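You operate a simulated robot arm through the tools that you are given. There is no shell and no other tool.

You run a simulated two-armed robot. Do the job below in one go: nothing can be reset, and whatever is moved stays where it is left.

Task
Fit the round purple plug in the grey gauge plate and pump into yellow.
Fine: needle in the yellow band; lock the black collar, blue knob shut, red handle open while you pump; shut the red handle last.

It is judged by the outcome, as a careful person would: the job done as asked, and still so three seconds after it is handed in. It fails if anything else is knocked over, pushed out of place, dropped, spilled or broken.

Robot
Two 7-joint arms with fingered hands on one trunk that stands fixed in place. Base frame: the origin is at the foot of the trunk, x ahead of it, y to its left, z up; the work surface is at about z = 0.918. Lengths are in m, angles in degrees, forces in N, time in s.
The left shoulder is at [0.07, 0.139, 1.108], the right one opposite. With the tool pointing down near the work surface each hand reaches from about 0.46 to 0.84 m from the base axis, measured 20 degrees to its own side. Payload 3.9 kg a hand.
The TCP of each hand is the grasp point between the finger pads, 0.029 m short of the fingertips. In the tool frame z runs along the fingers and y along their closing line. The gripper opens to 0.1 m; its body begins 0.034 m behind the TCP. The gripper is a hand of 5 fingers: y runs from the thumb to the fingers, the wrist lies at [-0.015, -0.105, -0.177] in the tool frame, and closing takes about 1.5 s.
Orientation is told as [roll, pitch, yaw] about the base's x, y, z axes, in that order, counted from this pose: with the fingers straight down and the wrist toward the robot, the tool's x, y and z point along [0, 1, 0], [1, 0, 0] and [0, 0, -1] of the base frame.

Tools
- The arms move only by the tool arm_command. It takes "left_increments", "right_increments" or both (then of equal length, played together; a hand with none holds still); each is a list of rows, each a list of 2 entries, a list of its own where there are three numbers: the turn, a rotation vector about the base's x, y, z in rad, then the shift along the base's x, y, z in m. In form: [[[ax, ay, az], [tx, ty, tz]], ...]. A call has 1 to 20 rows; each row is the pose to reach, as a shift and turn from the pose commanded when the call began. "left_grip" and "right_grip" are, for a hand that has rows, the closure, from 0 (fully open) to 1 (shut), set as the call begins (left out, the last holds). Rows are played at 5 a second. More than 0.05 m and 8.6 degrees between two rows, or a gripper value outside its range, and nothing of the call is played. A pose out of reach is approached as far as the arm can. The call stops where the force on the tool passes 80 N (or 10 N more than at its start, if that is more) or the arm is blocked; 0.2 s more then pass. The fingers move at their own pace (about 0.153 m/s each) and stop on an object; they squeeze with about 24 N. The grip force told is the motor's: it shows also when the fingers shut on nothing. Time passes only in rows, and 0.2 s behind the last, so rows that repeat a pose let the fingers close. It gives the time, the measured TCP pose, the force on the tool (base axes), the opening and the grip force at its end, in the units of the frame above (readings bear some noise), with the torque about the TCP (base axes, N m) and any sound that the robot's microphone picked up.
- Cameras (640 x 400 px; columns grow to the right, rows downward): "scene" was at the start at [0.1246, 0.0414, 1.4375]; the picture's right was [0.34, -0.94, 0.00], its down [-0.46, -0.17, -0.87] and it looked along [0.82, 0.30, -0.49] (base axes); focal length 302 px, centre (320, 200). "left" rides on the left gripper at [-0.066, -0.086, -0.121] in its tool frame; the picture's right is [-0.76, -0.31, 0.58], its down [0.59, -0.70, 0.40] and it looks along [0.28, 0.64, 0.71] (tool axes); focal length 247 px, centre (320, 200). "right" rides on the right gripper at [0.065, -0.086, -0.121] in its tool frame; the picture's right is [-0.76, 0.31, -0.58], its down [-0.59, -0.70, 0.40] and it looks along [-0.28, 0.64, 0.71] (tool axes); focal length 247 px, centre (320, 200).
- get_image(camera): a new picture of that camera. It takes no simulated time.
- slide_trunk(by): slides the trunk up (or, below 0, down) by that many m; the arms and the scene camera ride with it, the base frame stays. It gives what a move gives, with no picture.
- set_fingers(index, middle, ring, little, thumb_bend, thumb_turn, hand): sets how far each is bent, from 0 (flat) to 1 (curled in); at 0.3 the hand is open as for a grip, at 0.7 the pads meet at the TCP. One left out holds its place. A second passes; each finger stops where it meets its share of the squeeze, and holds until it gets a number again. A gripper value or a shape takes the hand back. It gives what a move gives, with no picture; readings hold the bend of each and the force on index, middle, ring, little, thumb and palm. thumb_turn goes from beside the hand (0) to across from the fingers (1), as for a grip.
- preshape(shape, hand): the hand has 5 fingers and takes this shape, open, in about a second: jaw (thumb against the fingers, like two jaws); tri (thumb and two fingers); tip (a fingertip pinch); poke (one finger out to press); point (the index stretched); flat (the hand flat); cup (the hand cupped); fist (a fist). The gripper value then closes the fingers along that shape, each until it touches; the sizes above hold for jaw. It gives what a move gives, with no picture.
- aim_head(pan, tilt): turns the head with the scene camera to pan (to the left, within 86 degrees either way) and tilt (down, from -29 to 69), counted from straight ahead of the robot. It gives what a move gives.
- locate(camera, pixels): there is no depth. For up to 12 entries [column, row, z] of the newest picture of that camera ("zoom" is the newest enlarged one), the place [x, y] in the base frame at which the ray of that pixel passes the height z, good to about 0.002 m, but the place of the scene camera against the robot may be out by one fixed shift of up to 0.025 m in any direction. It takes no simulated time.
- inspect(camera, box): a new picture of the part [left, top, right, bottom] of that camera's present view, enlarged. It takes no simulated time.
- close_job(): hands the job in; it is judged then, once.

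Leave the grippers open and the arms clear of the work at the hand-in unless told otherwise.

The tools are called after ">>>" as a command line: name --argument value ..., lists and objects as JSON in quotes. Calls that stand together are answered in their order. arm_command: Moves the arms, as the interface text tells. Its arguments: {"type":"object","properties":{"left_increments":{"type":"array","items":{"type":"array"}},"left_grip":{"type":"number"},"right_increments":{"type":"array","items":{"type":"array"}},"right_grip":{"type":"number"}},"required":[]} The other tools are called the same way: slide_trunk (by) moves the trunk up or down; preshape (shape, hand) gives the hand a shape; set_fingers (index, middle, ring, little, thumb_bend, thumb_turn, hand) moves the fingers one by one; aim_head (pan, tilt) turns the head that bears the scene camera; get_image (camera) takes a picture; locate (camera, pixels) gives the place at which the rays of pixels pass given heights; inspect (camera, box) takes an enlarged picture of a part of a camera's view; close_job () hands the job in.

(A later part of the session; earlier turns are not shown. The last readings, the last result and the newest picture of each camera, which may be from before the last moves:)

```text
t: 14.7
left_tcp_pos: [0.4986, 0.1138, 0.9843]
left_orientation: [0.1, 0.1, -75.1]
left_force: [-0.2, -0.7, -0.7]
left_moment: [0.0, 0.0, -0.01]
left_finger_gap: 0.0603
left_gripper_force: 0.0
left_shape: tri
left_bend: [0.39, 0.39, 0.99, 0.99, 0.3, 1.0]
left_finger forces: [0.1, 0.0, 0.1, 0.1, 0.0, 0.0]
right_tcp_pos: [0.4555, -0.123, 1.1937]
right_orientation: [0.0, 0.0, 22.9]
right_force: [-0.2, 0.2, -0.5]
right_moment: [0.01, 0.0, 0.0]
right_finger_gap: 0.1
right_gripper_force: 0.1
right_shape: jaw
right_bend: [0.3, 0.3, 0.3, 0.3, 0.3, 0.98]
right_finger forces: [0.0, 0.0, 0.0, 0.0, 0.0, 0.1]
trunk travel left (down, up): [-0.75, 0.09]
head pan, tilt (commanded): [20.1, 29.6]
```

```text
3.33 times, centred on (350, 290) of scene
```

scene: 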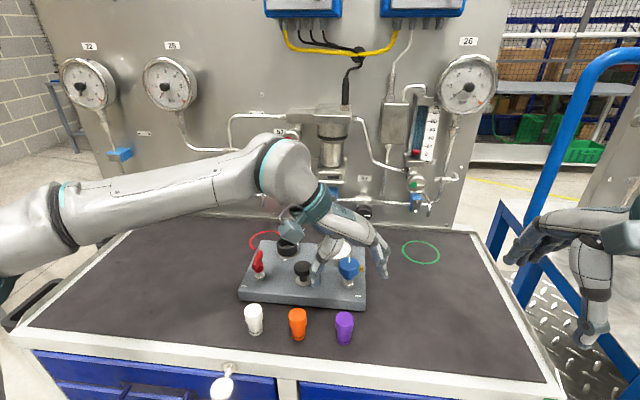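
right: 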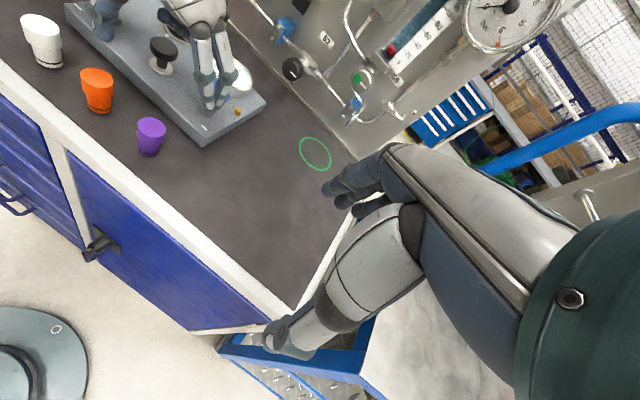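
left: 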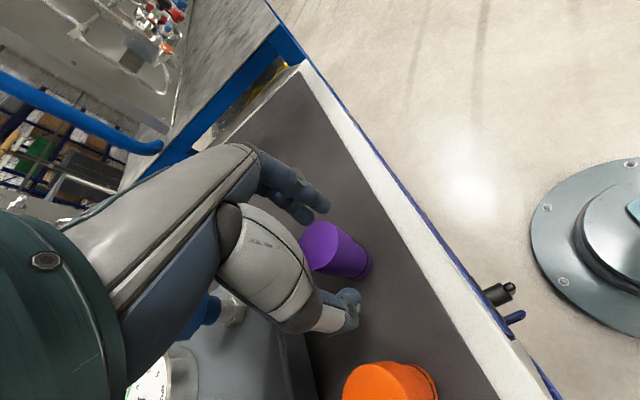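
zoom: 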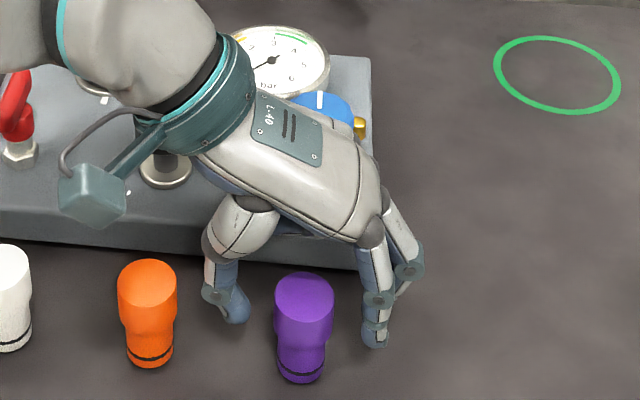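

The plug sits centred between the thumb and the two fingers. Closing the left hand now and waiting for it to settle.

>>> arm_command --left_increments '[[[0, 0, 0], [0, 0, 0]], [[0, 0, 0], [0, 0, 0]], [[0, 0, 0], [0, 0, 0]], [[0, 0, 0], [0, 0, 0]], [[0, 0, 0], [0, 0, 0]], [[0, 0, 0], [0, 0, 0]], [[0, 0, 0], [0, 0, 0]], [[0, 0, 0], [0, 0, 0]]]' --left_grip 1.0

>>> inspect --camera "right" --box '[60, 40, 240, 180]'

>>> inspect --camera "scene" --box '[290, 230, 410, 350]'

>>> get_image --camera "left"

```text
t: 16.5
left_tcp_pos: [0.4983, 0.115, 0.9857]
left_orientation: [-0.1, 0.0, -75.1]
left_force: [1.0, 0.1, -0.2]
left_moment: [-0.03, -0.01, 0.0]
left_finger_gap: 0.0245
left_gripper_force: 23.7
left_shape: tri
left_bend: [0.74, 0.55, 1.0, 1.0, 0.49, 1.0]
left_finger forces: [11.4, 10.2, 0.0, 0.0, 21.6, 0.1]
right_tcp_pos: [0.4562, -0.1229, 1.1931]
right_orientation: [-0.1, 0.0, 22.9]
right_force: [-1.2, 0.4, -0.5]
right_moment: [0.03, -0.02, -0.01]
right_finger_gap: 0.0997
right_gripper_force: 0.0
right_shape: jaw
right_bend: [0.3, 0.3, 0.3, 0.3, 0.3, 0.98]
right_finger forces: [0.0, 0.0, 0.1, 0.0, 0.0, 0.0]
trunk travel left (down, up): [-0.75, 0.09]
head pan, tilt (commanded): [20.1, 29.6]
```

```text
2.86 times, centred on (150, 110) of right
```

zoom: 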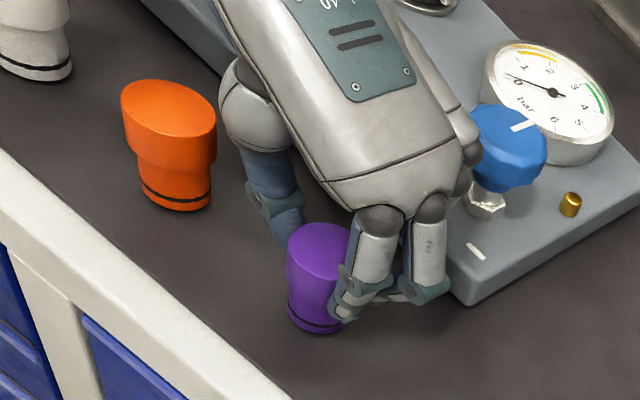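

```text
3.33 times, centred on (350, 290) of scene
```

zoom: 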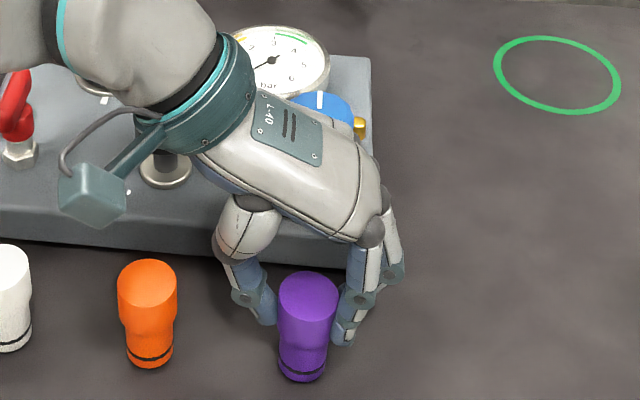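

```text
taken
```

left: 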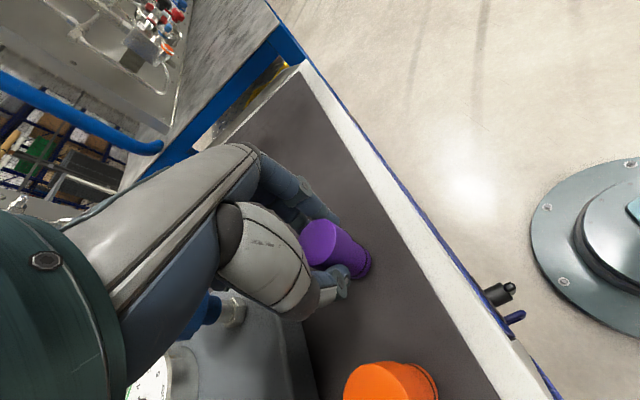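

The hand closed with about 22 N on thumb against index and middle, but the index bent further (0.74) than the middle (0.55). I'll look closer at how the fingers sit on the plug before lifting.

>>> inspect --camera "right" --box '[125, 95, 205, 165]'

>>> inspect --camera "left" --box '[270, 170, 390, 310]'

>>> inspect --camera "scene" --box '[325, 290, 385, 350]'

```text
5.71 times, centred on (165, 130) of right
```

zoom: 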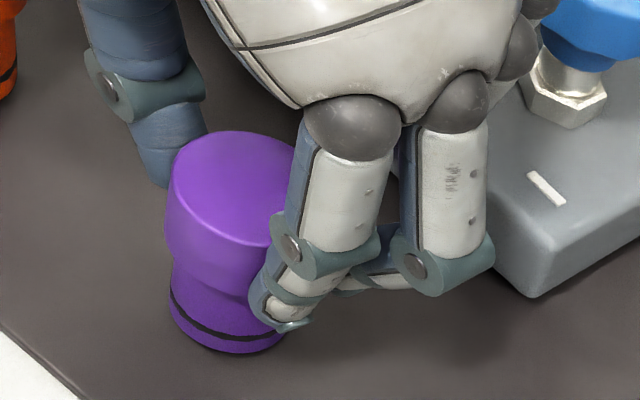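

```text
2.86 times, centred on (330, 240) of left
```

zoom: 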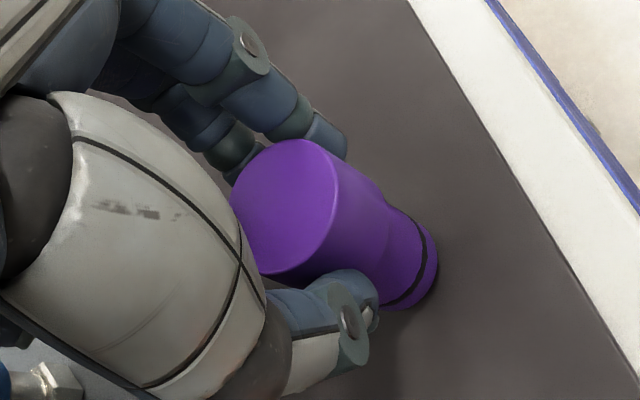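

```text
6.67 times, centred on (355, 320) of scene
```

zoom: 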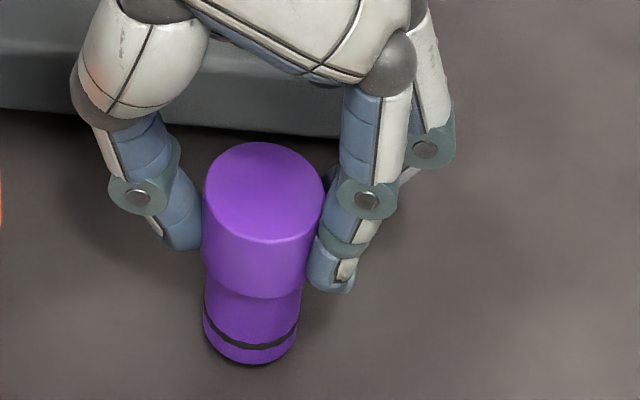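

By my geometry the index tip is about 12 mm off-centre on one side and the middle about 10 mm on the other, both touching the cap, so the grip looks balanced. I'll lift 15 mm as a test and look.

>>> arm_command --left_increments '[[[0, 0, 0], [0, 0, 0.005]], [[0, 0, 0], [0, 0, 0.01]], [[0, 0, 0], [0, 0, 0.015]], [[0, 0, 0], [0, 0, 0.015]]]'

>>> inspect --camera "right" --box '[125, 95, 205, 165]'

>>> inspect --camera "scene" --box '[325, 290, 385, 350]'

```text
t: 17.5
left_tcp_pos: [0.4988, 0.1152, 0.9999]
left_orientation: [0.0, 0.0, -75.2]
left_force: [-0.2, 0.5, -0.6]
left_moment: [0.01, -0.01, -0.03]
left_finger_gap: 0.0247
left_gripper_force: 23.9
left_shape: tri
left_bend: [0.74, 0.55, 1.0, 1.0, 0.49, 1.0]
left_finger forces: [11.5, 10.2, 0.0, 0.0, 21.7, 0.0]
right_tcp_pos: [0.4553, -0.1227, 1.1932]
right_orientation: [0.0, 0.1, 22.9]
right_force: [0.6, -0.4, 0.0]
right_moment: [0.04, 0.02, -0.06]
right_finger_gap: 0.0999
right_gripper_force: 0.1
right_shape: jaw
right_bend: [0.3, 0.3, 0.3, 0.3, 0.3, 0.98]
right_finger forces: [0.1, 0.0, 0.0, 0.0, 0.1, 0.0]
trunk travel left (down, up): [-0.75, 0.09]
head pan, tilt (commanded): [20.1, 29.6]
```

```text
5.71 times, centred on (165, 130) of right
```

zoom: 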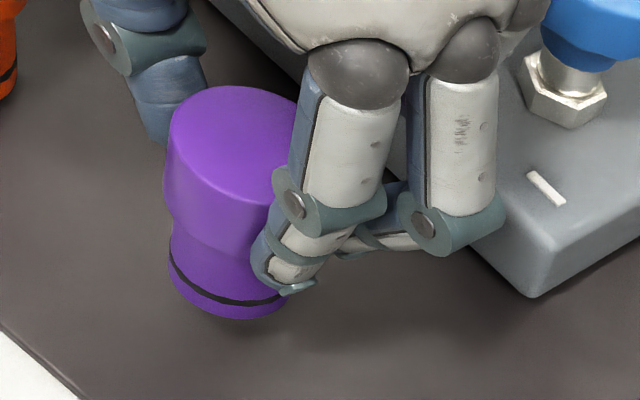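

```text
6.67 times, centred on (355, 320) of scene
```

zoom: 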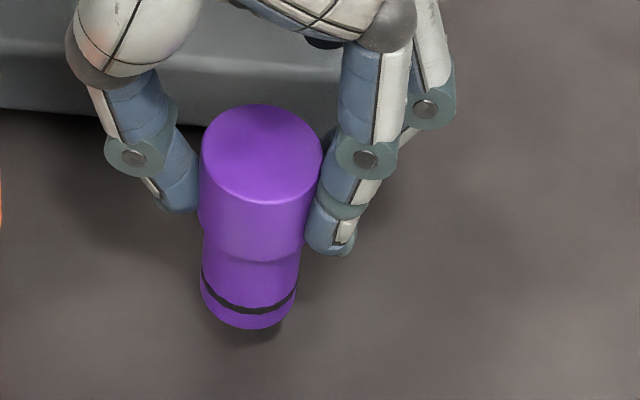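

The plug lifted cleanly and stays upright. Before carrying it to the collar I'll check where the back wall and pipes are, to be sure the hand has room there.

>>> locate --camera "scene" --pixels '[[270, 214, 0.918], [330, 219, 0.918], [228, 183, 1.0], [285, 195, 0.97], [333, 197, 0.97], [365, 212, 0.97]]'

>>> get_image --camera "scene"

```text
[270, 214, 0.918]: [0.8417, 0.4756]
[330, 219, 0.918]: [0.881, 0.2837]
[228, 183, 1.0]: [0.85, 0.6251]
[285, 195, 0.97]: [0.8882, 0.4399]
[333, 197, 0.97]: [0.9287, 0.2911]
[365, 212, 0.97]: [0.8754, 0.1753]
```

```text
taken
```

scene: 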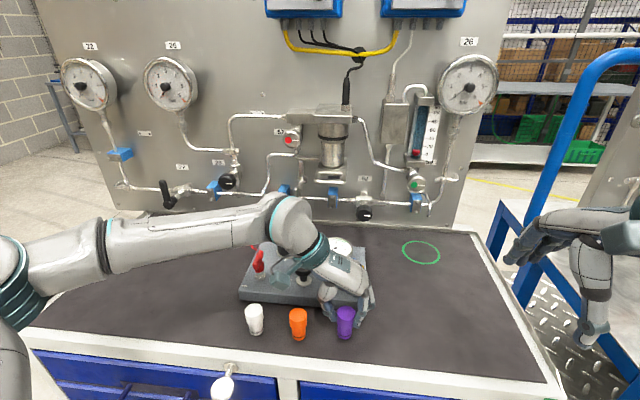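

The wall is at x ≈ 0.86, so there is plenty of room. Next I'll raise the plug to a safe height, carry it over the collar and turn the hand to about yaw −60.

>>> arm_command --left_increments '[[[0, 0, 0], [0, 0, 0.04]], [[0, 0, 0], [0, 0, 0.08]], [[0, 0, 0], [0, 0, 0.115]], [[0, 0, 0.05], [0.026, 0.032, 0.115]], [[0, 0, 0.1], [0.052, 0.064, 0.115]], [[0, 0, 0.15], [0.078, 0.096, 0.115]], [[0, 0, 0.2], [0.104, 0.128, 0.115]], [[0, 0, 0.25], [0.13, 0.16, 0.115]], [[0, 0, 0.26], [0.158, 0.191, 0.115]], [[0, 0, 0.26], [0.158, 0.191, 0.115]], [[0, 0, 0.26], [0.158, 0.191, 0.115]]]'

>>> get_image --camera "left"

>>> get_image --camera "scene"

```text
t: 19.9
left_tcp_pos: [0.6546, 0.3087, 1.1162]
left_orientation: [0.0, 0.0, -60.2]
left_force: [0.0, 0.1, -1.1]
left_moment: [0.02, 0.02, 0.01]
left_finger_gap: 0.0244
left_gripper_force: 23.9
left_shape: tri
left_bend: [0.74, 0.55, 1.0, 1.0, 0.49, 1.0]
left_finger forces: [11.7, 10.4, 0.1, 0.1, 21.8, 0.0]
right_tcp_pos: [0.4561, -0.122, 1.1937]
right_orientation: [0.0, 0.0, 22.9]
right_force: [-0.4, 0.6, 0.5]
right_moment: [0.0, -0.03, -0.03]
right_finger_gap: 0.0999
right_gripper_force: 0.1
right_shape: jaw
right_bend: [0.3, 0.3, 0.3, 0.3, 0.3, 0.98]
right_finger forces: [0.0, 0.0, 0.0, 0.0, 0.0, 0.0]
trunk travel left (down, up): [-0.75, 0.09]
head pan, tilt (commanded): [20.1, 29.6]
```

```text
taken
```

left: 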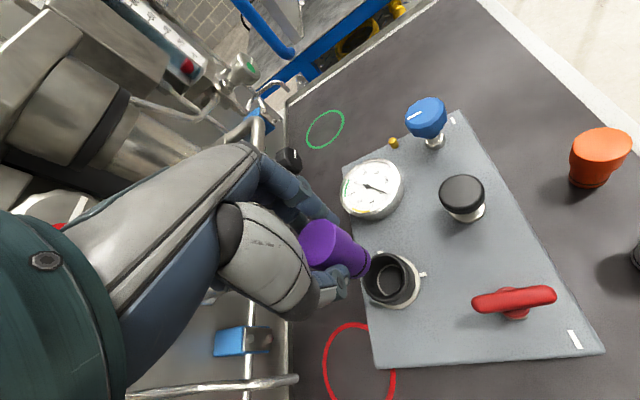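

```text
taken
```

scene: 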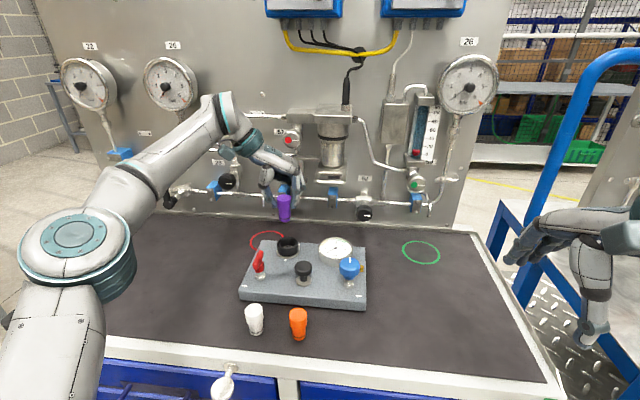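

The plug is above the collar, which I see at about (390, 280) in the left view. I'll enlarge it to measure both the plug's position in the hand and the collar's position from this same camera.

>>> inspect --camera "left" --box '[290, 200, 450, 320]'

```text
3.33 times, centred on (370, 260) of left
```

zoom: 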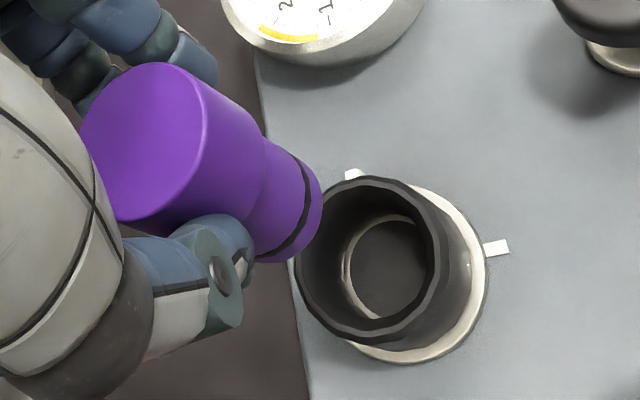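

I'll get the collar's coordinates from this view.

>>> locate --camera "zoom" --pixels '[[371, 260, 0.985], [371, 260, 0.988], [390, 268, 0.962], [390, 268, 0.97], [497, 247, 0.958], [355, 174, 0.97], [294, 262, 0.985], [448, 255, 0.985], [360, 176, 0.985], [380, 343, 0.985]]'

```text
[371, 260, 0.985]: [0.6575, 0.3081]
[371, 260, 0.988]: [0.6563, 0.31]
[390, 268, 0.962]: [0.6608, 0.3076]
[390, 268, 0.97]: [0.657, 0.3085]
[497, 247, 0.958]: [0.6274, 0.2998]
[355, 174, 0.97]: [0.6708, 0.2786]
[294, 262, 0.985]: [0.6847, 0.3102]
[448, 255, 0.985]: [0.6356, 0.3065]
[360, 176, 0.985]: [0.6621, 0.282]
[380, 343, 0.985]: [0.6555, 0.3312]
```

I'll hold still briefly to re-read the true pose without lag.

>>> arm_command --left_increments '[[[0, 0, 0], [0, 0, 0]], [[0, 0, 0], [0, 0, 0]]]'

>>> arm_command --left_increments '[[[0, 0, 0], [0, 0, 0]], [[0, 0, 0], [0, 0, 0]]]'

```text
t: 20.5
left_tcp_pos: [0.6553, 0.3067, 1.1153]
left_orientation: [0.0, -0.1, -60.1]
left_force: [-0.4, 0.7, -1.0]
left_moment: [-0.03, 0.01, -0.02]
left_finger_gap: 0.0245
left_gripper_force: 24.1
left_shape: tri
left_bend: [0.74, 0.55, 1.0, 1.0, 0.49, 1.0]
left_finger forces: [11.6, 10.5, 0.0, 0.1, 21.8, 0.1]
right_tcp_pos: [0.4552, -0.1231, 1.1935]
right_orientation: [0.1, 0.0, 22.8]
right_force: [0.1, 0.3, -0.3]
right_moment: [0.0, -0.01, -0.01]
right_finger_gap: 0.1
right_gripper_force: 0.0
right_shape: jaw
right_bend: [0.3, 0.3, 0.3, 0.3, 0.3, 0.98]
right_finger forces: [0.0, 0.0, 0.1, 0.0, 0.0, 0.0]
trunk travel left (down, up): [-0.75, 0.09]
head pan, tilt (commanded): [20.1, 29.6]
```

```text
t: 21.1
left_tcp_pos: [0.6546, 0.3068, 1.1159]
left_orientation: [0.0, 0.0, -60.2]
left_force: [-0.7, 0.8, -1.0]
left_moment: [-0.02, 0.0, 0.03]
left_finger_gap: 0.0242
left_gripper_force: 23.8
left_shape: tri
left_bend: [0.74, 0.55, 1.0, 1.0, 0.49, 1.0]
left_finger forces: [11.6, 10.4, 0.1, 0.0, 21.8, 0.0]
right_tcp_pos: [0.457, -0.1229, 1.193]
right_orientation: [0.1, -0.1, 22.9]
right_force: [0.1, 1.0, 0.4]
right_moment: [0.04, -0.01, 0.0]
right_finger_gap: 0.0998
right_gripper_force: 0.1
right_shape: jaw
right_bend: [0.3, 0.3, 0.3, 0.3, 0.3, 0.98]
right_finger forces: [0.0, 0.0, 0.0, 0.1, 0.0, 0.0]
trunk travel left (down, up): [-0.75, 0.09]
head pan, tilt (commanded): [20.1, 29.6]
```

The TCP reads (0.655, 0.307). From the picture the plug sits about 3.5 mm toward the fingers in the hand, so I'll shift by (0.0005, 0.003). Then I'll lower until the foot is about 12 mm above the collar and look again.

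>>> arm_command --left_increments '[[[0, 0, 0], [0.0005, 0.003, -0.02]], [[0, 0, 0], [0.0005, 0.003, -0.04]], [[0, 0, 0], [0.0005, 0.003, -0.05]], [[0, 0, 0], [0.0005, 0.003, -0.05]]]'

>>> get_image --camera "left"

>>> inspect --camera "left" --box '[290, 200, 450, 320]'

>>> inspect --camera "scene" --box '[250, 190, 330, 270]'

```text
t: 22.1
left_tcp_pos: [0.6565, 0.3116, 1.0652]
left_orientation: [0.0, -0.1, -60.1]
left_force: [-0.2, 0.3, -0.9]
left_moment: [0.04, -0.04, -0.01]
left_finger_gap: 0.0243
left_gripper_force: 24.2
left_shape: tri
left_bend: [0.74, 0.55, 1.0, 1.0, 0.49, 1.0]
left_finger forces: [11.6, 10.4, 0.0, 0.0, 21.7, 0.1]
right_tcp_pos: [0.4562, -0.1228, 1.1934]
right_orientation: [0.0, 0.0, 22.9]
right_force: [-0.2, -0.2, -0.4]
right_moment: [-0.02, 0.04, -0.01]
right_finger_gap: 0.0997
right_gripper_force: 0.0
right_shape: jaw
right_bend: [0.3, 0.3, 0.3, 0.3, 0.3, 0.98]
right_finger forces: [0.0, 0.0, 0.1, 0.0, 0.1, 0.0]
trunk travel left (down, up): [-0.75, 0.09]
head pan, tilt (commanded): [20.1, 29.6]
```

```text
taken
```

left: 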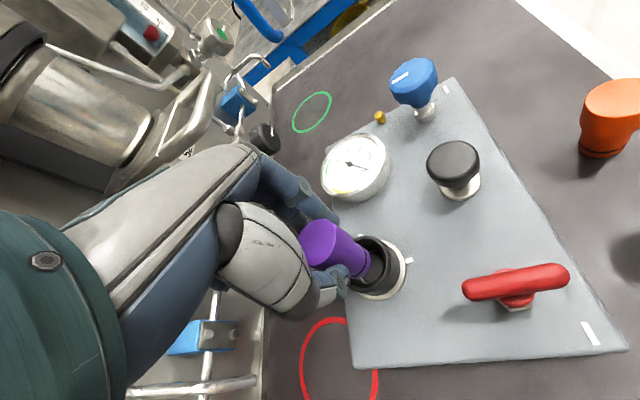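

```text
3.33 times, centred on (370, 260) of left
```

zoom: 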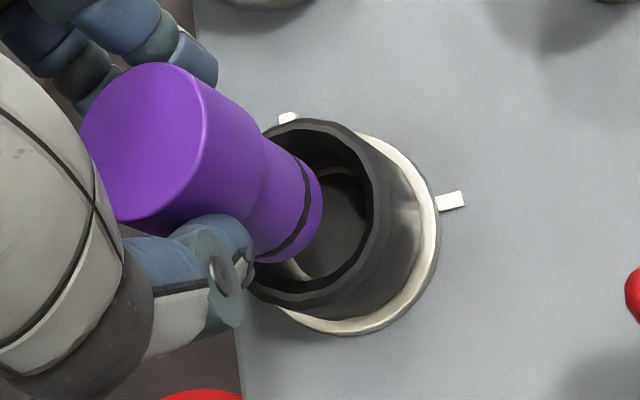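

```text
5.00 times, centred on (290, 230) of scene
```

zoom: 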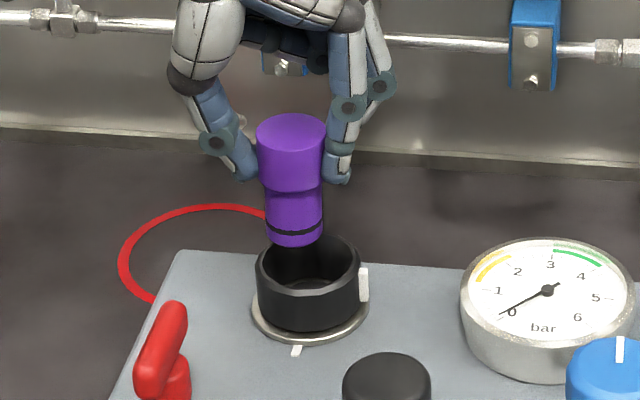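

The scene view suggests the plug is a few mm left of and behind the collar's centre, which disagrees with my hand-camera estimate. I'll compute both in scene coordinates, since the fixed shift cancels in the difference.

>>> locate --camera "zoom" --pixels '[[294, 229.5, 0.9975], [294, 229.5, 0.99], [308.5, 265, 0.985], [310, 300, 0.958], [297, 350, 0.958], [291, 136, 1.055]]'

>>> inspect --camera "scene" --box '[265, 205, 315, 260]'

```text
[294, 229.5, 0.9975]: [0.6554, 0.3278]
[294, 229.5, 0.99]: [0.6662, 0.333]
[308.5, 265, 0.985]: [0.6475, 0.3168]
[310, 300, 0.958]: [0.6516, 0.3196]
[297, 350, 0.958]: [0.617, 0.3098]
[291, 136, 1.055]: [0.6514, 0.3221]
```

```text
7.27 times, centred on (290, 232) of scene
```

zoom: 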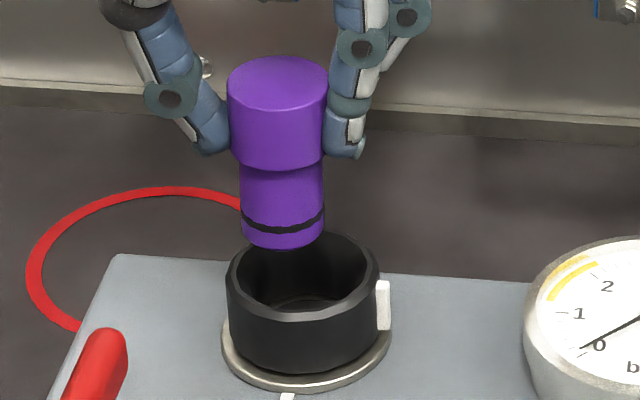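

The two cameras disagree by a few mm, so I want a third opinion. The collar should just be in the right camera's view near (183, 22).

>>> get_image --camera "right"

>>> inspect --camera "right" --box '[130, 0, 230, 62]'

```text
taken
```

right: 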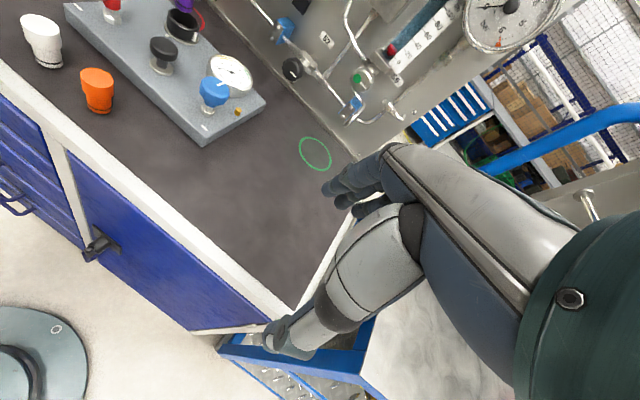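

```text
6.40 times, centred on (180, 31) of right
```

zoom: 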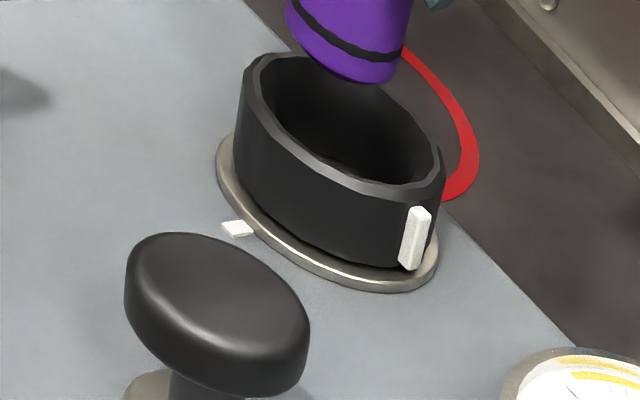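

Working through all three cameras, they agree if the foot is about 20 mm above the collar rim, with the plug about 3 mm too far left and 1.5 mm too near. I'll correct by (+0.0015, −0.003), lower 10 mm, and recheck from all three views.

>>> arm_command --left_increments '[[[0, 0, 0], [0.0015, -0.003, -0.005]], [[0, 0, 0], [0.0015, -0.003, -0.01]], [[0, 0, 0], [0.0015, -0.003, -0.01]]]'

>>> inspect --camera "scene" --box '[265, 205, 315, 260]'

>>> inspect --camera "right" --box '[130, 0, 230, 62]'

>>> inspect --camera "left" --box '[290, 200, 450, 320]'

```text
t: 22.9
left_tcp_pos: [0.6579, 0.3081, 1.056]
left_orientation: [0.0, 0.0, -60.2]
left_force: [-0.5, 0.4, -0.9]
left_moment: [0.03, -0.01, -0.02]
left_finger_gap: 0.0243
left_gripper_force: 23.8
left_shape: tri
left_bend: [0.74, 0.55, 1.0, 1.0, 0.49, 1.0]
left_finger forces: [11.7, 10.4, 0.1, 0.0, 21.6, 0.0]
right_tcp_pos: [0.4562, -0.1227, 1.1941]
right_orientation: [0.1, 0.0, 22.9]
right_force: [-0.4, -0.1, 0.2]
right_moment: [0.01, 0.01, -0.01]
right_finger_gap: 0.0998
right_gripper_force: 0.1
right_shape: jaw
right_bend: [0.3, 0.3, 0.3, 0.3, 0.3, 0.98]
right_finger forces: [0.0, 0.0, 0.0, 0.0, 0.0, 0.0]
trunk travel left (down, up): [-0.75, 0.09]
head pan, tilt (commanded): [20.1, 29.6]
```

```text
7.27 times, centred on (290, 232) of scene
```

zoom: 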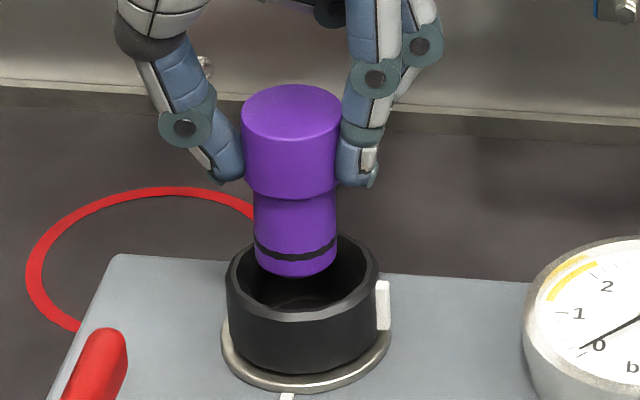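

```text
6.40 times, centred on (180, 31) of right
```

zoom: 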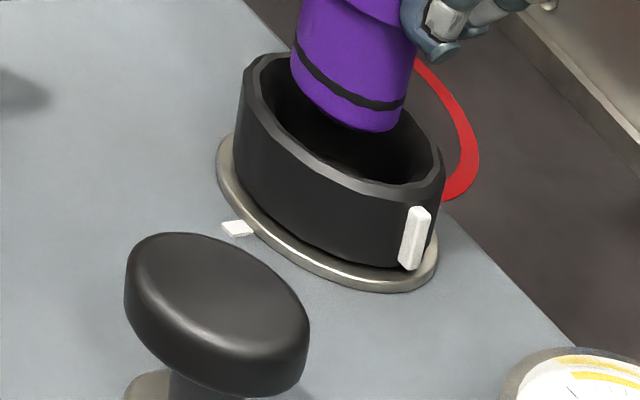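

```text
3.33 times, centred on (370, 260) of left
```

zoom: 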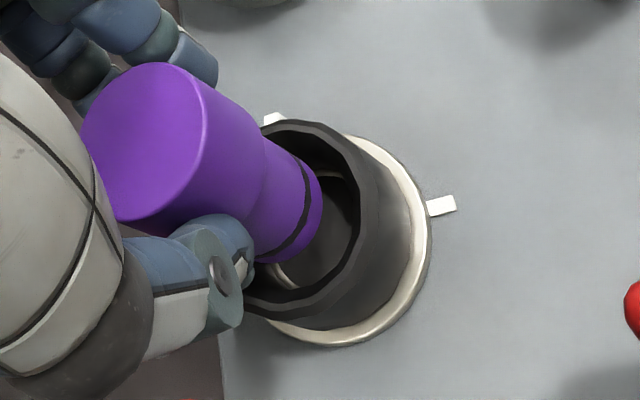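

Now all three views agree the foot is centred over the bore to within about 2 mm. I'll nudge 1 mm forward and lower 12 mm so the foot just enters the collar, watching the force.

>>> arm_command --left_increments '[[[0, 0, 0], [0.001, -0.0005, -0.004]], [[0, 0, 0], [0.001, -0.0005, -0.008]], [[0, 0, 0], [0.001, -0.0005, -0.012]], [[0, 0, 0], [0.001, -0.0005, -0.012]]]'

>>> inspect --camera "scene" --box '[265, 205, 315, 260]'

>>> inspect --camera "right" --box '[130, 0, 230, 62]'

>>> inspect --camera "left" --box '[290, 200, 450, 320]'

```text
t: 23.9
left_tcp_pos: [0.6599, 0.307, 1.0441]
left_orientation: [0.0, 0.0, -60.2]
left_force: [0.1, 0.0, -0.8]
left_moment: [0.01, 0.0, 0.04]
left_finger_gap: 0.0243
left_gripper_force: 24.3
left_shape: tri
left_bend: [0.74, 0.55, 1.0, 1.0, 0.49, 1.0]
left_finger forces: [11.8, 10.3, 0.0, 0.0, 21.7, 0.0]
right_tcp_pos: [0.4561, -0.1221, 1.1935]
right_orientation: [0.1, 0.0, 22.9]
right_force: [-0.5, -0.7, 0.6]
right_moment: [-0.02, 0.06, 0.04]
right_finger_gap: 0.1
right_gripper_force: 0.1
right_shape: jaw
right_bend: [0.3, 0.3, 0.3, 0.3, 0.3, 0.98]
right_finger forces: [0.0, 0.1, 0.0, 0.0, 0.0, 0.1]
trunk travel left (down, up): [-0.75, 0.09]
head pan, tilt (commanded): [20.1, 29.6]
```

```text
7.27 times, centred on (290, 232) of scene
```

zoom: 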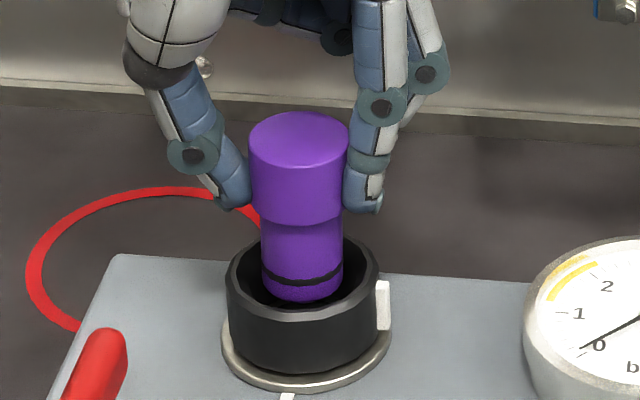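

```text
6.40 times, centred on (180, 31) of right
```

zoom: 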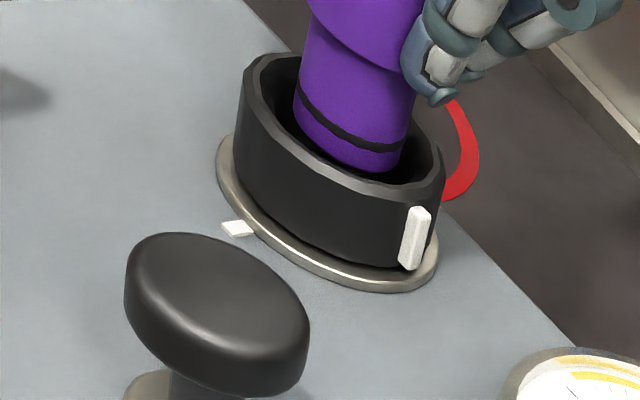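

```text
3.33 times, centred on (370, 260) of left
```

zoom: 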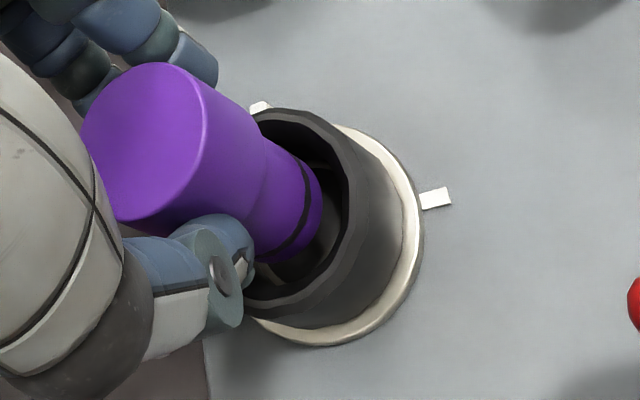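

The foot is just inside the collar, centred to about 1–2 mm. Right and left views both suggest a small correction of (−0.001, +0.001). I'll apply it and lower another 12 mm, checking the force.

>>> arm_command --left_increments '[[[0, 0, 0], [-0.001, 0.001, -0.002]], [[0, 0, 0], [-0.001, 0.001, -0.004]], [[0, 0, 0], [-0.001, 0.001, -0.006]], [[0, 0, 0], [-0.001, 0.001, -0.008]], [[0, 0, 0], [-0.001, 0.001, -0.01]], [[0, 0, 0], [-0.001, 0.001, -0.012]], [[0, 0, 0], [-0.001, 0.001, -0.012]]]'

>>> inspect --camera "scene" --box '[265, 205, 315, 260]'

>>> inspect --camera "right" --box '[130, 0, 230, 62]'

>>> inspect --camera "left" --box '[290, 200, 450, 320]'

```text
t: 25.5
left_tcp_pos: [0.6584, 0.3069, 1.0304]
left_orientation: [0.0, 0.0, -60.2]
left_force: [0.3, 0.2, -1.0]
left_moment: [0.0, -0.03, 0.0]
left_finger_gap: 0.0244
left_gripper_force: 23.6
left_shape: tri
left_bend: [0.74, 0.55, 1.0, 1.0, 0.49, 1.0]
left_finger forces: [11.7, 10.4, 0.0, 0.0, 21.7, 0.0]
right_tcp_pos: [0.4561, -0.1223, 1.1932]
right_orientation: [0.1, 0.1, 23.0]
right_force: [0.2, 0.1, 1.2]
right_moment: [0.0, 0.04, 0.01]
right_finger_gap: 0.0997
right_gripper_force: 0.0
right_shape: jaw
right_bend: [0.3, 0.3, 0.3, 0.3, 0.3, 0.98]
right_finger forces: [0.0, 0.1, 0.0, 0.0, 0.1, 0.1]
trunk travel left (down, up): [-0.75, 0.09]
head pan, tilt (commanded): [20.1, 29.6]
```

```text
7.27 times, centred on (290, 232) of scene
```

zoom: 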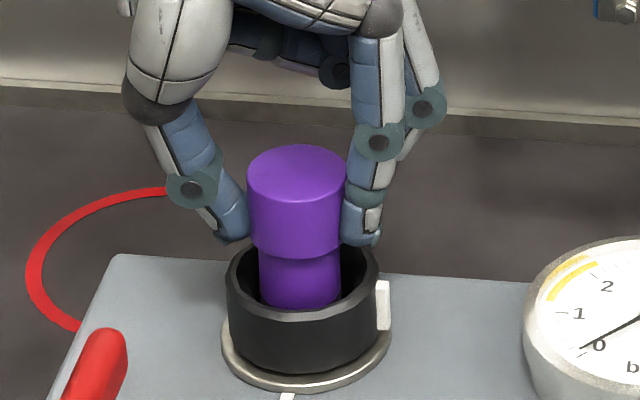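

```text
6.40 times, centred on (180, 31) of right
```

zoom: 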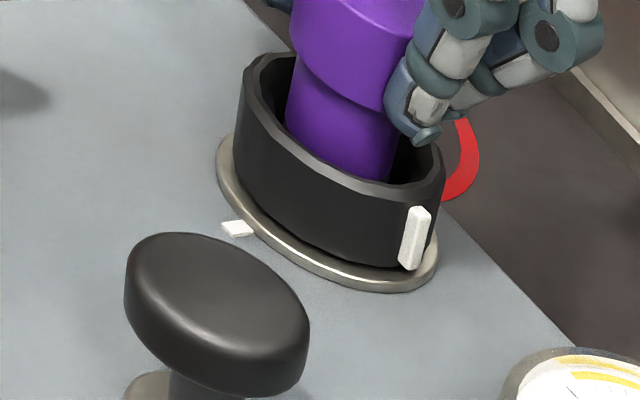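

```text
3.33 times, centred on (370, 260) of left
```

zoom: 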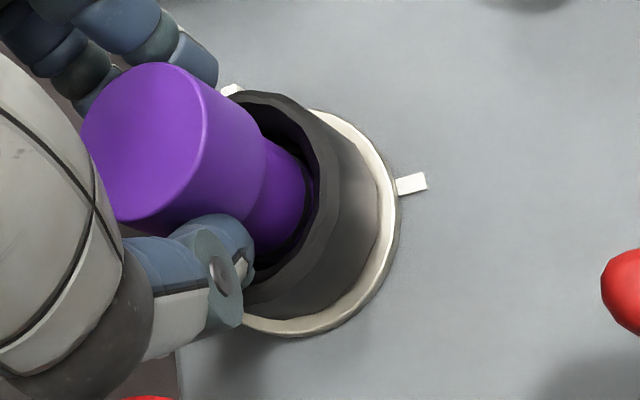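

No contact yet (force is just the weight). I'll continue down in small steps.

>>> arm_command --left_increments '[[[0, 0, 0], [0, 0, -0.001]], [[0, 0, 0], [0, 0, -0.002]], [[0, 0, 0], [0, 0, -0.003]], [[0, 0, 0], [0, 0, -0.004]], [[0, 0, 0], [0, 0, -0.004]]]'

```text
t: 26.7
left_tcp_pos: [0.6583, 0.3073, 1.027]
left_orientation: [0.0, 0.1, -60.2]
left_force: [0.0, 0.4, 0.0]
left_moment: [0.0, -0.03, -0.01]
left_finger_gap: 0.0245
left_gripper_force: 24.4
left_shape: tri
left_bend: [0.74, 0.55, 1.0, 1.0, 0.49, 1.0]
left_finger forces: [11.7, 10.4, 0.1, 0.1, 21.7, 0.0]
right_tcp_pos: [0.456, -0.1228, 1.1931]
right_orientation: [0.0, -0.1, 22.9]
right_force: [0.5, 0.9, 1.0]
right_moment: [-0.02, 0.0, 0.0]
right_finger_gap: 0.0998
right_gripper_force: 0.0
right_shape: jaw
right_bend: [0.3, 0.3, 0.3, 0.3, 0.3, 0.98]
right_finger forces: [0.0, 0.0, 0.0, 0.1, 0.1, 0.0]
trunk travel left (down, up): [-0.75, 0.09]
head pan, tilt (commanded): [20.1, 29.6]
```

The vertical force has eased by about 1 N, possibly light contact. Another 2 mm.

>>> arm_command --left_increments '[[[0, 0, 0], [0, 0, -0.001]], [[0, 0, 0], [0, 0, -0.002]], [[0, 0, 0], [0, 0, -0.002]]]'

>>> inspect --camera "scene" --box '[265, 205, 315, 260]'

>>> inspect --camera "right" --box '[130, 0, 230, 62]'

>>> inspect --camera "left" --box '[290, 200, 450, 320]'

```text
t: 27.5
left_tcp_pos: [0.6583, 0.307, 1.0258]
left_orientation: [0.0, 0.0, -60.2]
left_force: [0.0, -0.8, -0.3]
left_moment: [0.0, -0.01, 0.03]
left_finger_gap: 0.0247
left_gripper_force: 24.1
left_shape: tri
left_bend: [0.74, 0.55, 1.0, 1.0, 0.49, 1.0]
left_finger forces: [11.7, 10.3, 0.0, 0.0, 21.7, 0.0]
right_tcp_pos: [0.4549, -0.1232, 1.1924]
right_orientation: [0.0, 0.0, 22.9]
right_force: [-0.1, 0.7, 0.0]
right_moment: [-0.02, -0.05, 0.0]
right_finger_gap: 0.0996
right_gripper_force: 0.1
right_shape: jaw
right_bend: [0.3, 0.3, 0.3, 0.3, 0.3, 0.98]
right_finger forces: [0.0, 0.0, 0.0, 0.1, 0.0, 0.1]
trunk travel left (down, up): [-0.75, 0.09]
head pan, tilt (commanded): [20.1, 29.6]
```

```text
7.27 times, centred on (290, 232) of scene
```

zoom: 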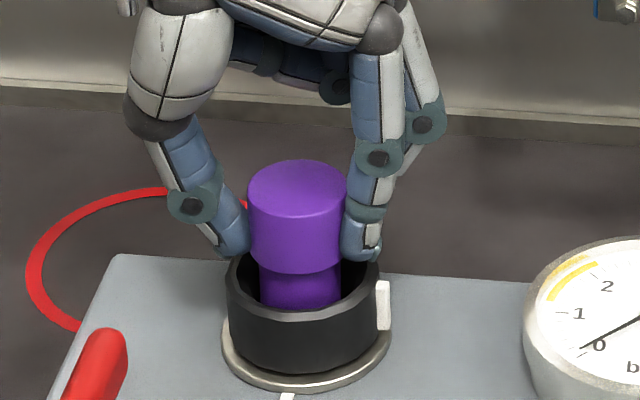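

```text
6.40 times, centred on (180, 31) of right
```

zoom: 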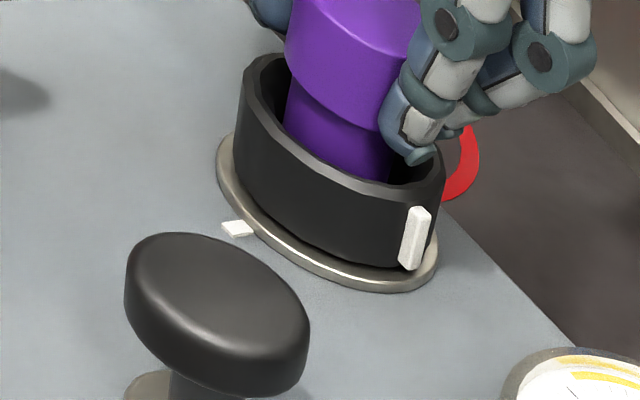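

```text
3.33 times, centred on (370, 260) of left
```

zoom: 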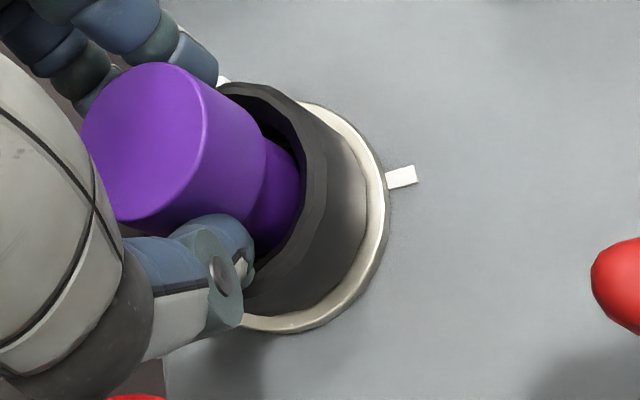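

Still no contact, and the tips are about 15 mm above the rim. I'll continue down another 4 mm in 1 mm steps.

>>> arm_command --left_increments '[[[0, 0, 0], [0, 0, -0.001]], [[0, 0, 0], [0, 0, -0.002]], [[0, 0, 0], [0, 0, -0.003]], [[0, 0, 0], [0, 0, -0.004]], [[0, 0, 0], [0, 0, -0.004]]]'

```text
t: 28.7
left_tcp_pos: [0.6554, 0.3066, 1.0238]
left_orientation: [0.2, -0.1, -60.1]
left_force: [1.3, 2.3, 13.3]
left_moment: [0.04, -0.02, -0.01]
left_finger_gap: 0.0253
left_gripper_force: 23.8
left_shape: tri
left_bend: [0.74, 0.55, 1.0, 1.0, 0.48, 1.0]
left_finger forces: [11.8, 13.0, 0.0, 0.1, 25.5, 0.1]
right_tcp_pos: [0.4548, -0.1229, 1.1955]
right_orientation: [-0.1, -0.1, 22.8]
right_force: [-0.2, -0.1, -0.7]
right_moment: [-0.01, -0.01, 0.0]
right_finger_gap: 0.0996
right_gripper_force: 0.0
right_shape: jaw
right_bend: [0.3, 0.3, 0.3, 0.3, 0.3, 0.98]
right_finger forces: [0.1, 0.0, 0.0, 0.0, 0.1, 0.0]
trunk travel left (down, up): [-0.75, 0.09]
head pan, tilt (commanded): [20.1, 29.6]
```

Contact at TCP z ≈ 1.024 with 13 N. The foot is on the socket rim, and the sideways force (+1.3, +2.3) suggests the hole lies toward +x/+y. I'll ease up 2 mm, shift (0.0007, 0.0013), and press down lightly again.

>>> arm_command --left_increments '[[[0, 0, 0], [0, 0, 0.002]], [[0, 0, 0], [0.0007, 0.0013, 0.002]], [[0, 0, 0], [0.0007, 0.0013, 0.001]], [[0, 0, 0], [0.0007, 0.0013, 0.0]], [[0, 0, 0], [0.0007, 0.0013, -0.001]], [[0, 0, 0], [0.0007, 0.0013, -0.001]]]'

```text
t: 30.1
left_tcp_pos: [0.657, 0.3081, 1.0231]
left_orientation: [0.2, -0.1, -60.2]
left_force: [-0.3, 0.6, 18.9]
left_moment: [-0.07, -0.04, -0.01]
left_finger_gap: 0.0251
left_gripper_force: 23.8
left_shape: tri
left_bend: [0.74, 0.55, 1.0, 1.0, 0.48, 1.0]
left_finger forces: [13.0, 13.1, 0.1, 0.1, 26.0, 0.0]
right_tcp_pos: [0.4529, -0.1235, 1.1934]
right_orientation: [0.0, -0.2, 22.9]
right_force: [0.2, -0.6, 0.2]
right_moment: [0.01, 0.01, -0.02]
right_finger_gap: 0.0997
right_gripper_force: 0.1
right_shape: jaw
right_bend: [0.3, 0.3, 0.3, 0.3, 0.3, 0.98]
right_finger forces: [0.0, 0.1, 0.0, 0.1, 0.0, 0.0]
trunk travel left (down, up): [-0.75, 0.09]
head pan, tilt (commanded): [20.1, 29.6]
```

About 19 N with nearly no sideways force: it may be sitting flat on something. Before searching I want a close look into the socket, so I'll raise the plug back up and view the bore from the left camera.

>>> arm_command --left_increments '[[[0, 0, 0], [0, 0, 0.02]], [[0, 0, 0], [0, 0, 0.05]], [[0, 0, 0], [0, 0, 0.08]], [[0, 0, 0], [0, 0, 0.1]], [[0, 0, 0], [0, 0, 0.1]]]'

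>>> get_image --camera "left"

>>> inspect --camera "left" --box '[355, 245, 425, 310]'

```text
t: 31.3
left_tcp_pos: [0.6595, 0.3106, 1.1215]
left_orientation: [0.1, 0.1, -60.2]
left_force: [-0.3, -0.7, -0.5]
left_moment: [0.0, 0.01, 0.02]
left_finger_gap: 0.025
left_gripper_force: 23.9
left_shape: tri
left_bend: [0.74, 0.55, 1.0, 1.0, 0.48, 1.0]
left_finger forces: [12.7, 11.6, 0.0, 0.0, 23.3, 0.1]
right_tcp_pos: [0.456, -0.1226, 1.1934]
right_orientation: [-0.1, 0.0, 22.9]
right_force: [0.6, -0.2, 0.3]
right_moment: [0.0, 0.0, 0.0]
right_finger_gap: 0.0996
right_gripper_force: 0.1
right_shape: jaw
right_bend: [0.3, 0.3, 0.3, 0.3, 0.3, 0.98]
right_finger forces: [0.0, 0.0, 0.1, 0.0, 0.0, 0.1]
trunk travel left (down, up): [-0.75, 0.09]
head pan, tilt (commanded): [20.1, 29.6]
```

```text
taken
```

left: 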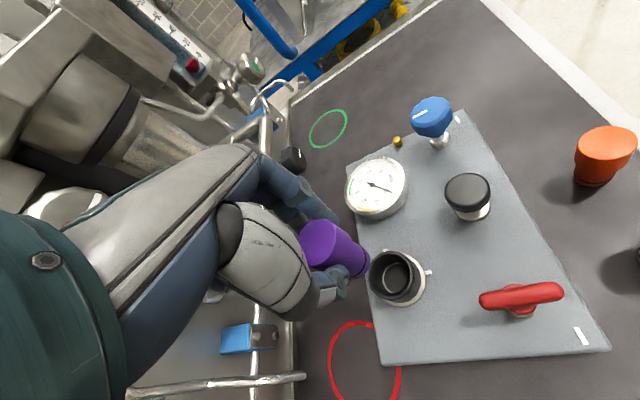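

```text
6.15 times, centred on (390, 278) of left
```

zoom: 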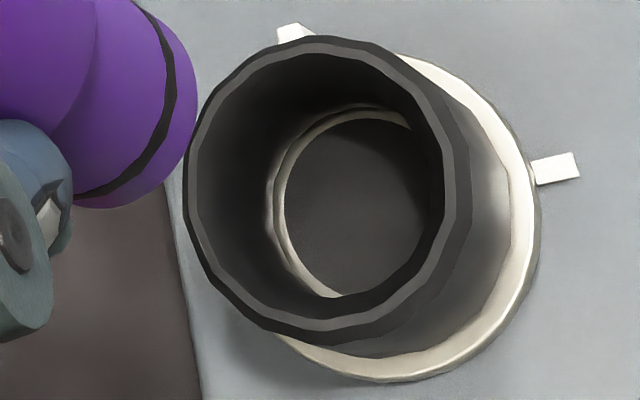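

Now I see clearly: inside the collar is a silver lip around a dark flat seat, wider than the foot. I'll locate the seat's centre and the collar's centre from this view.

>>> locate --camera "zoom" --pixels '[[365, 208, 0.957], [365, 208, 0.96], [326, 190, 0.98], [326, 190, 0.983], [345, 118, 0.957], [330, 298, 0.957], [285, 215, 0.957], [556, 168, 0.958], [183, 180, 0.98], [470, 200, 0.98], [300, 36, 0.98], [320, 343, 0.98]]'

>>> arm_command --left_increments '[[[0, 0, 0], [0, 0, 0]], [[0, 0, 0], [0, 0, 0]]]'

```text
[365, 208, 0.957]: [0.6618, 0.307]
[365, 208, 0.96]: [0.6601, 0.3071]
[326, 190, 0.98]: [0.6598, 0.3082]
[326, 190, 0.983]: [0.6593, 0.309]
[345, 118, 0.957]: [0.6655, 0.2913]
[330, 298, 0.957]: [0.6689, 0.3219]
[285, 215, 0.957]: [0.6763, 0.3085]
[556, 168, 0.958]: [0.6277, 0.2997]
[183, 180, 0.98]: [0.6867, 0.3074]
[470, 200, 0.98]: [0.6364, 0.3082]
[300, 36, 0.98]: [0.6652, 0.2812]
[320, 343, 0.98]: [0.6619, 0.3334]
```

```text
t: 31.9
left_tcp_pos: [0.6603, 0.3103, 1.1208]
left_orientation: [0.0, -0.1, -60.2]
left_force: [-0.8, -0.5, -0.6]
left_moment: [-0.02, 0.01, -0.03]
left_finger_gap: 0.0246
left_gripper_force: 23.8
left_shape: tri
left_bend: [0.74, 0.55, 1.0, 1.0, 0.48, 1.0]
left_finger forces: [12.7, 11.4, 0.0, 0.0, 23.3, 0.1]
right_tcp_pos: [0.4558, -0.1231, 1.1938]
right_orientation: [0.0, 0.0, 23.0]
right_force: [0.0, 0.8, 0.5]
right_moment: [-0.04, 0.0, 0.01]
right_finger_gap: 0.0999
right_gripper_force: 0.0
right_shape: jaw
right_bend: [0.3, 0.3, 0.3, 0.3, 0.3, 0.98]
right_finger forces: [0.0, 0.0, 0.0, 0.1, 0.0, 0.0]
trunk travel left (down, up): [-0.75, 0.09]
head pan, tilt (commanded): [20.1, 29.6]
```

The image puts the plug about 2 mm too far in +x/+y relative to the seat. I'll shift back by (−0.002, −0.002), come down again to just above contact, then feel downward.

>>> arm_command --left_increments '[[[0, 0, 0], [-0.002, -0.002, -0.03]], [[0, 0, 0], [-0.002, -0.002, -0.06]], [[0, 0, 0], [-0.002, -0.002, -0.08]], [[0, 0, 0], [-0.002, -0.002, -0.09]], [[0, 0, 0], [-0.002, -0.002, -0.094]], [[0, 0, 0], [-0.002, -0.002, -0.096]], [[0, 0, 0], [-0.002, -0.002, -0.096]]]'

```text
t: 33.5
left_tcp_pos: [0.6576, 0.308, 1.0248]
left_orientation: [0.1, 0.0, -60.2]
left_force: [0.0, 0.5, 0.1]
left_moment: [0.03, 0.0, -0.02]
left_finger_gap: 0.0249
left_gripper_force: 24.0
left_shape: tri
left_bend: [0.74, 0.55, 1.0, 1.0, 0.48, 1.0]
left_finger forces: [12.7, 11.5, 0.0, 0.0, 23.2, 0.1]
right_tcp_pos: [0.4556, -0.1212, 1.193]
right_orientation: [0.1, 0.0, 22.8]
right_force: [-0.2, -0.5, 0.1]
right_moment: [0.01, 0.02, -0.01]
right_finger_gap: 0.0999
right_gripper_force: 0.0
right_shape: jaw
right_bend: [0.3, 0.3, 0.3, 0.3, 0.3, 0.98]
right_finger forces: [0.1, 0.0, 0.0, 0.1, 0.1, 0.1]
trunk travel left (down, up): [-0.75, 0.09]
head pan, tilt (commanded): [20.1, 29.6]
```

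Just above contact, with no force. Now 4 mm down in 1 mm steps.

>>> arm_command --left_increments '[[[0, 0, 0], [0, 0, -0.001]], [[0, 0, 0], [0, 0, -0.002]], [[0, 0, 0], [0, 0, -0.003]], [[0, 0, 0], [0, 0, -0.004]], [[0, 0, 0], [0, 0, -0.004]]]'

```text
t: 34.7
left_tcp_pos: [0.6565, 0.305, 1.024]
left_orientation: [0.2, -0.2, -60.2]
left_force: [2.8, 1.6, 17.5]
left_moment: [0.0, -0.1, 0.01]
left_finger_gap: 0.025
left_gripper_force: 23.9
left_shape: tri
left_bend: [0.74, 0.55, 1.0, 1.0, 0.47, 1.0]
left_finger forces: [11.9, 14.8, 0.0, 0.1, 26.1, 0.0]
right_tcp_pos: [0.4535, -0.1232, 1.1923]
right_orientation: [-0.1, 0.0, 22.9]
right_force: [0.1, 0.4, -0.1]
right_moment: [-0.02, 0.02, -0.01]
right_finger_gap: 0.1
right_gripper_force: 0.0
right_shape: jaw
right_bend: [0.3, 0.3, 0.3, 0.3, 0.3, 0.98]
right_finger forces: [0.1, 0.0, 0.1, 0.1, 0.1, 0.1]
trunk travel left (down, up): [-0.75, 0.09]
head pan, tilt (commanded): [20.1, 29.6]
```

Contact is at the same height again, about plate level. That suggests the foot is standing on the seat inside the silver lip rather than on top of it. To confirm, I'll ease to light contact and nudge 4 mm forward to see whether a side wall stops it.

>>> arm_command --left_increments '[[[0, 0, 0], [0, 0, 0.0025]], [[0, 0, 0], [0.001, 0, 0.0025]], [[0, 0, 0], [0.002, 0, 0.0025]], [[0, 0, 0], [0.003, 0, 0.0025]], [[0, 0, 0], [0.004, 0, 0.0025]], [[0, 0, 0], [0.004, 0, 0.0025]]]'

```text
t: 36.1
left_tcp_pos: [0.659, 0.3055, 1.0228]
left_orientation: [0.1, 0.0, -60.2]
left_force: [-2.8, 0.9, 9.7]
left_moment: [0.05, 0.11, 0.02]
left_finger_gap: 0.025
left_gripper_force: 23.6
left_shape: tri
left_bend: [0.74, 0.55, 1.0, 1.0, 0.48, 1.0]
left_finger forces: [12.8, 10.9, 0.0, 0.1, 25.7, 0.0]
right_tcp_pos: [0.4534, -0.1224, 1.1941]
right_orientation: [0.0, -0.1, 23.0]
right_force: [-0.2, -0.2, 1.0]
right_moment: [0.01, -0.01, 0.0]
right_finger_gap: 0.1
right_gripper_force: 0.1
right_shape: jaw
right_bend: [0.3, 0.3, 0.3, 0.3, 0.3, 0.98]
right_finger forces: [0.0, 0.0, 0.0, 0.0, 0.1, 0.0]
trunk travel left (down, up): [-0.75, 0.09]
head pan, tilt (commanded): [20.1, 29.6]
```

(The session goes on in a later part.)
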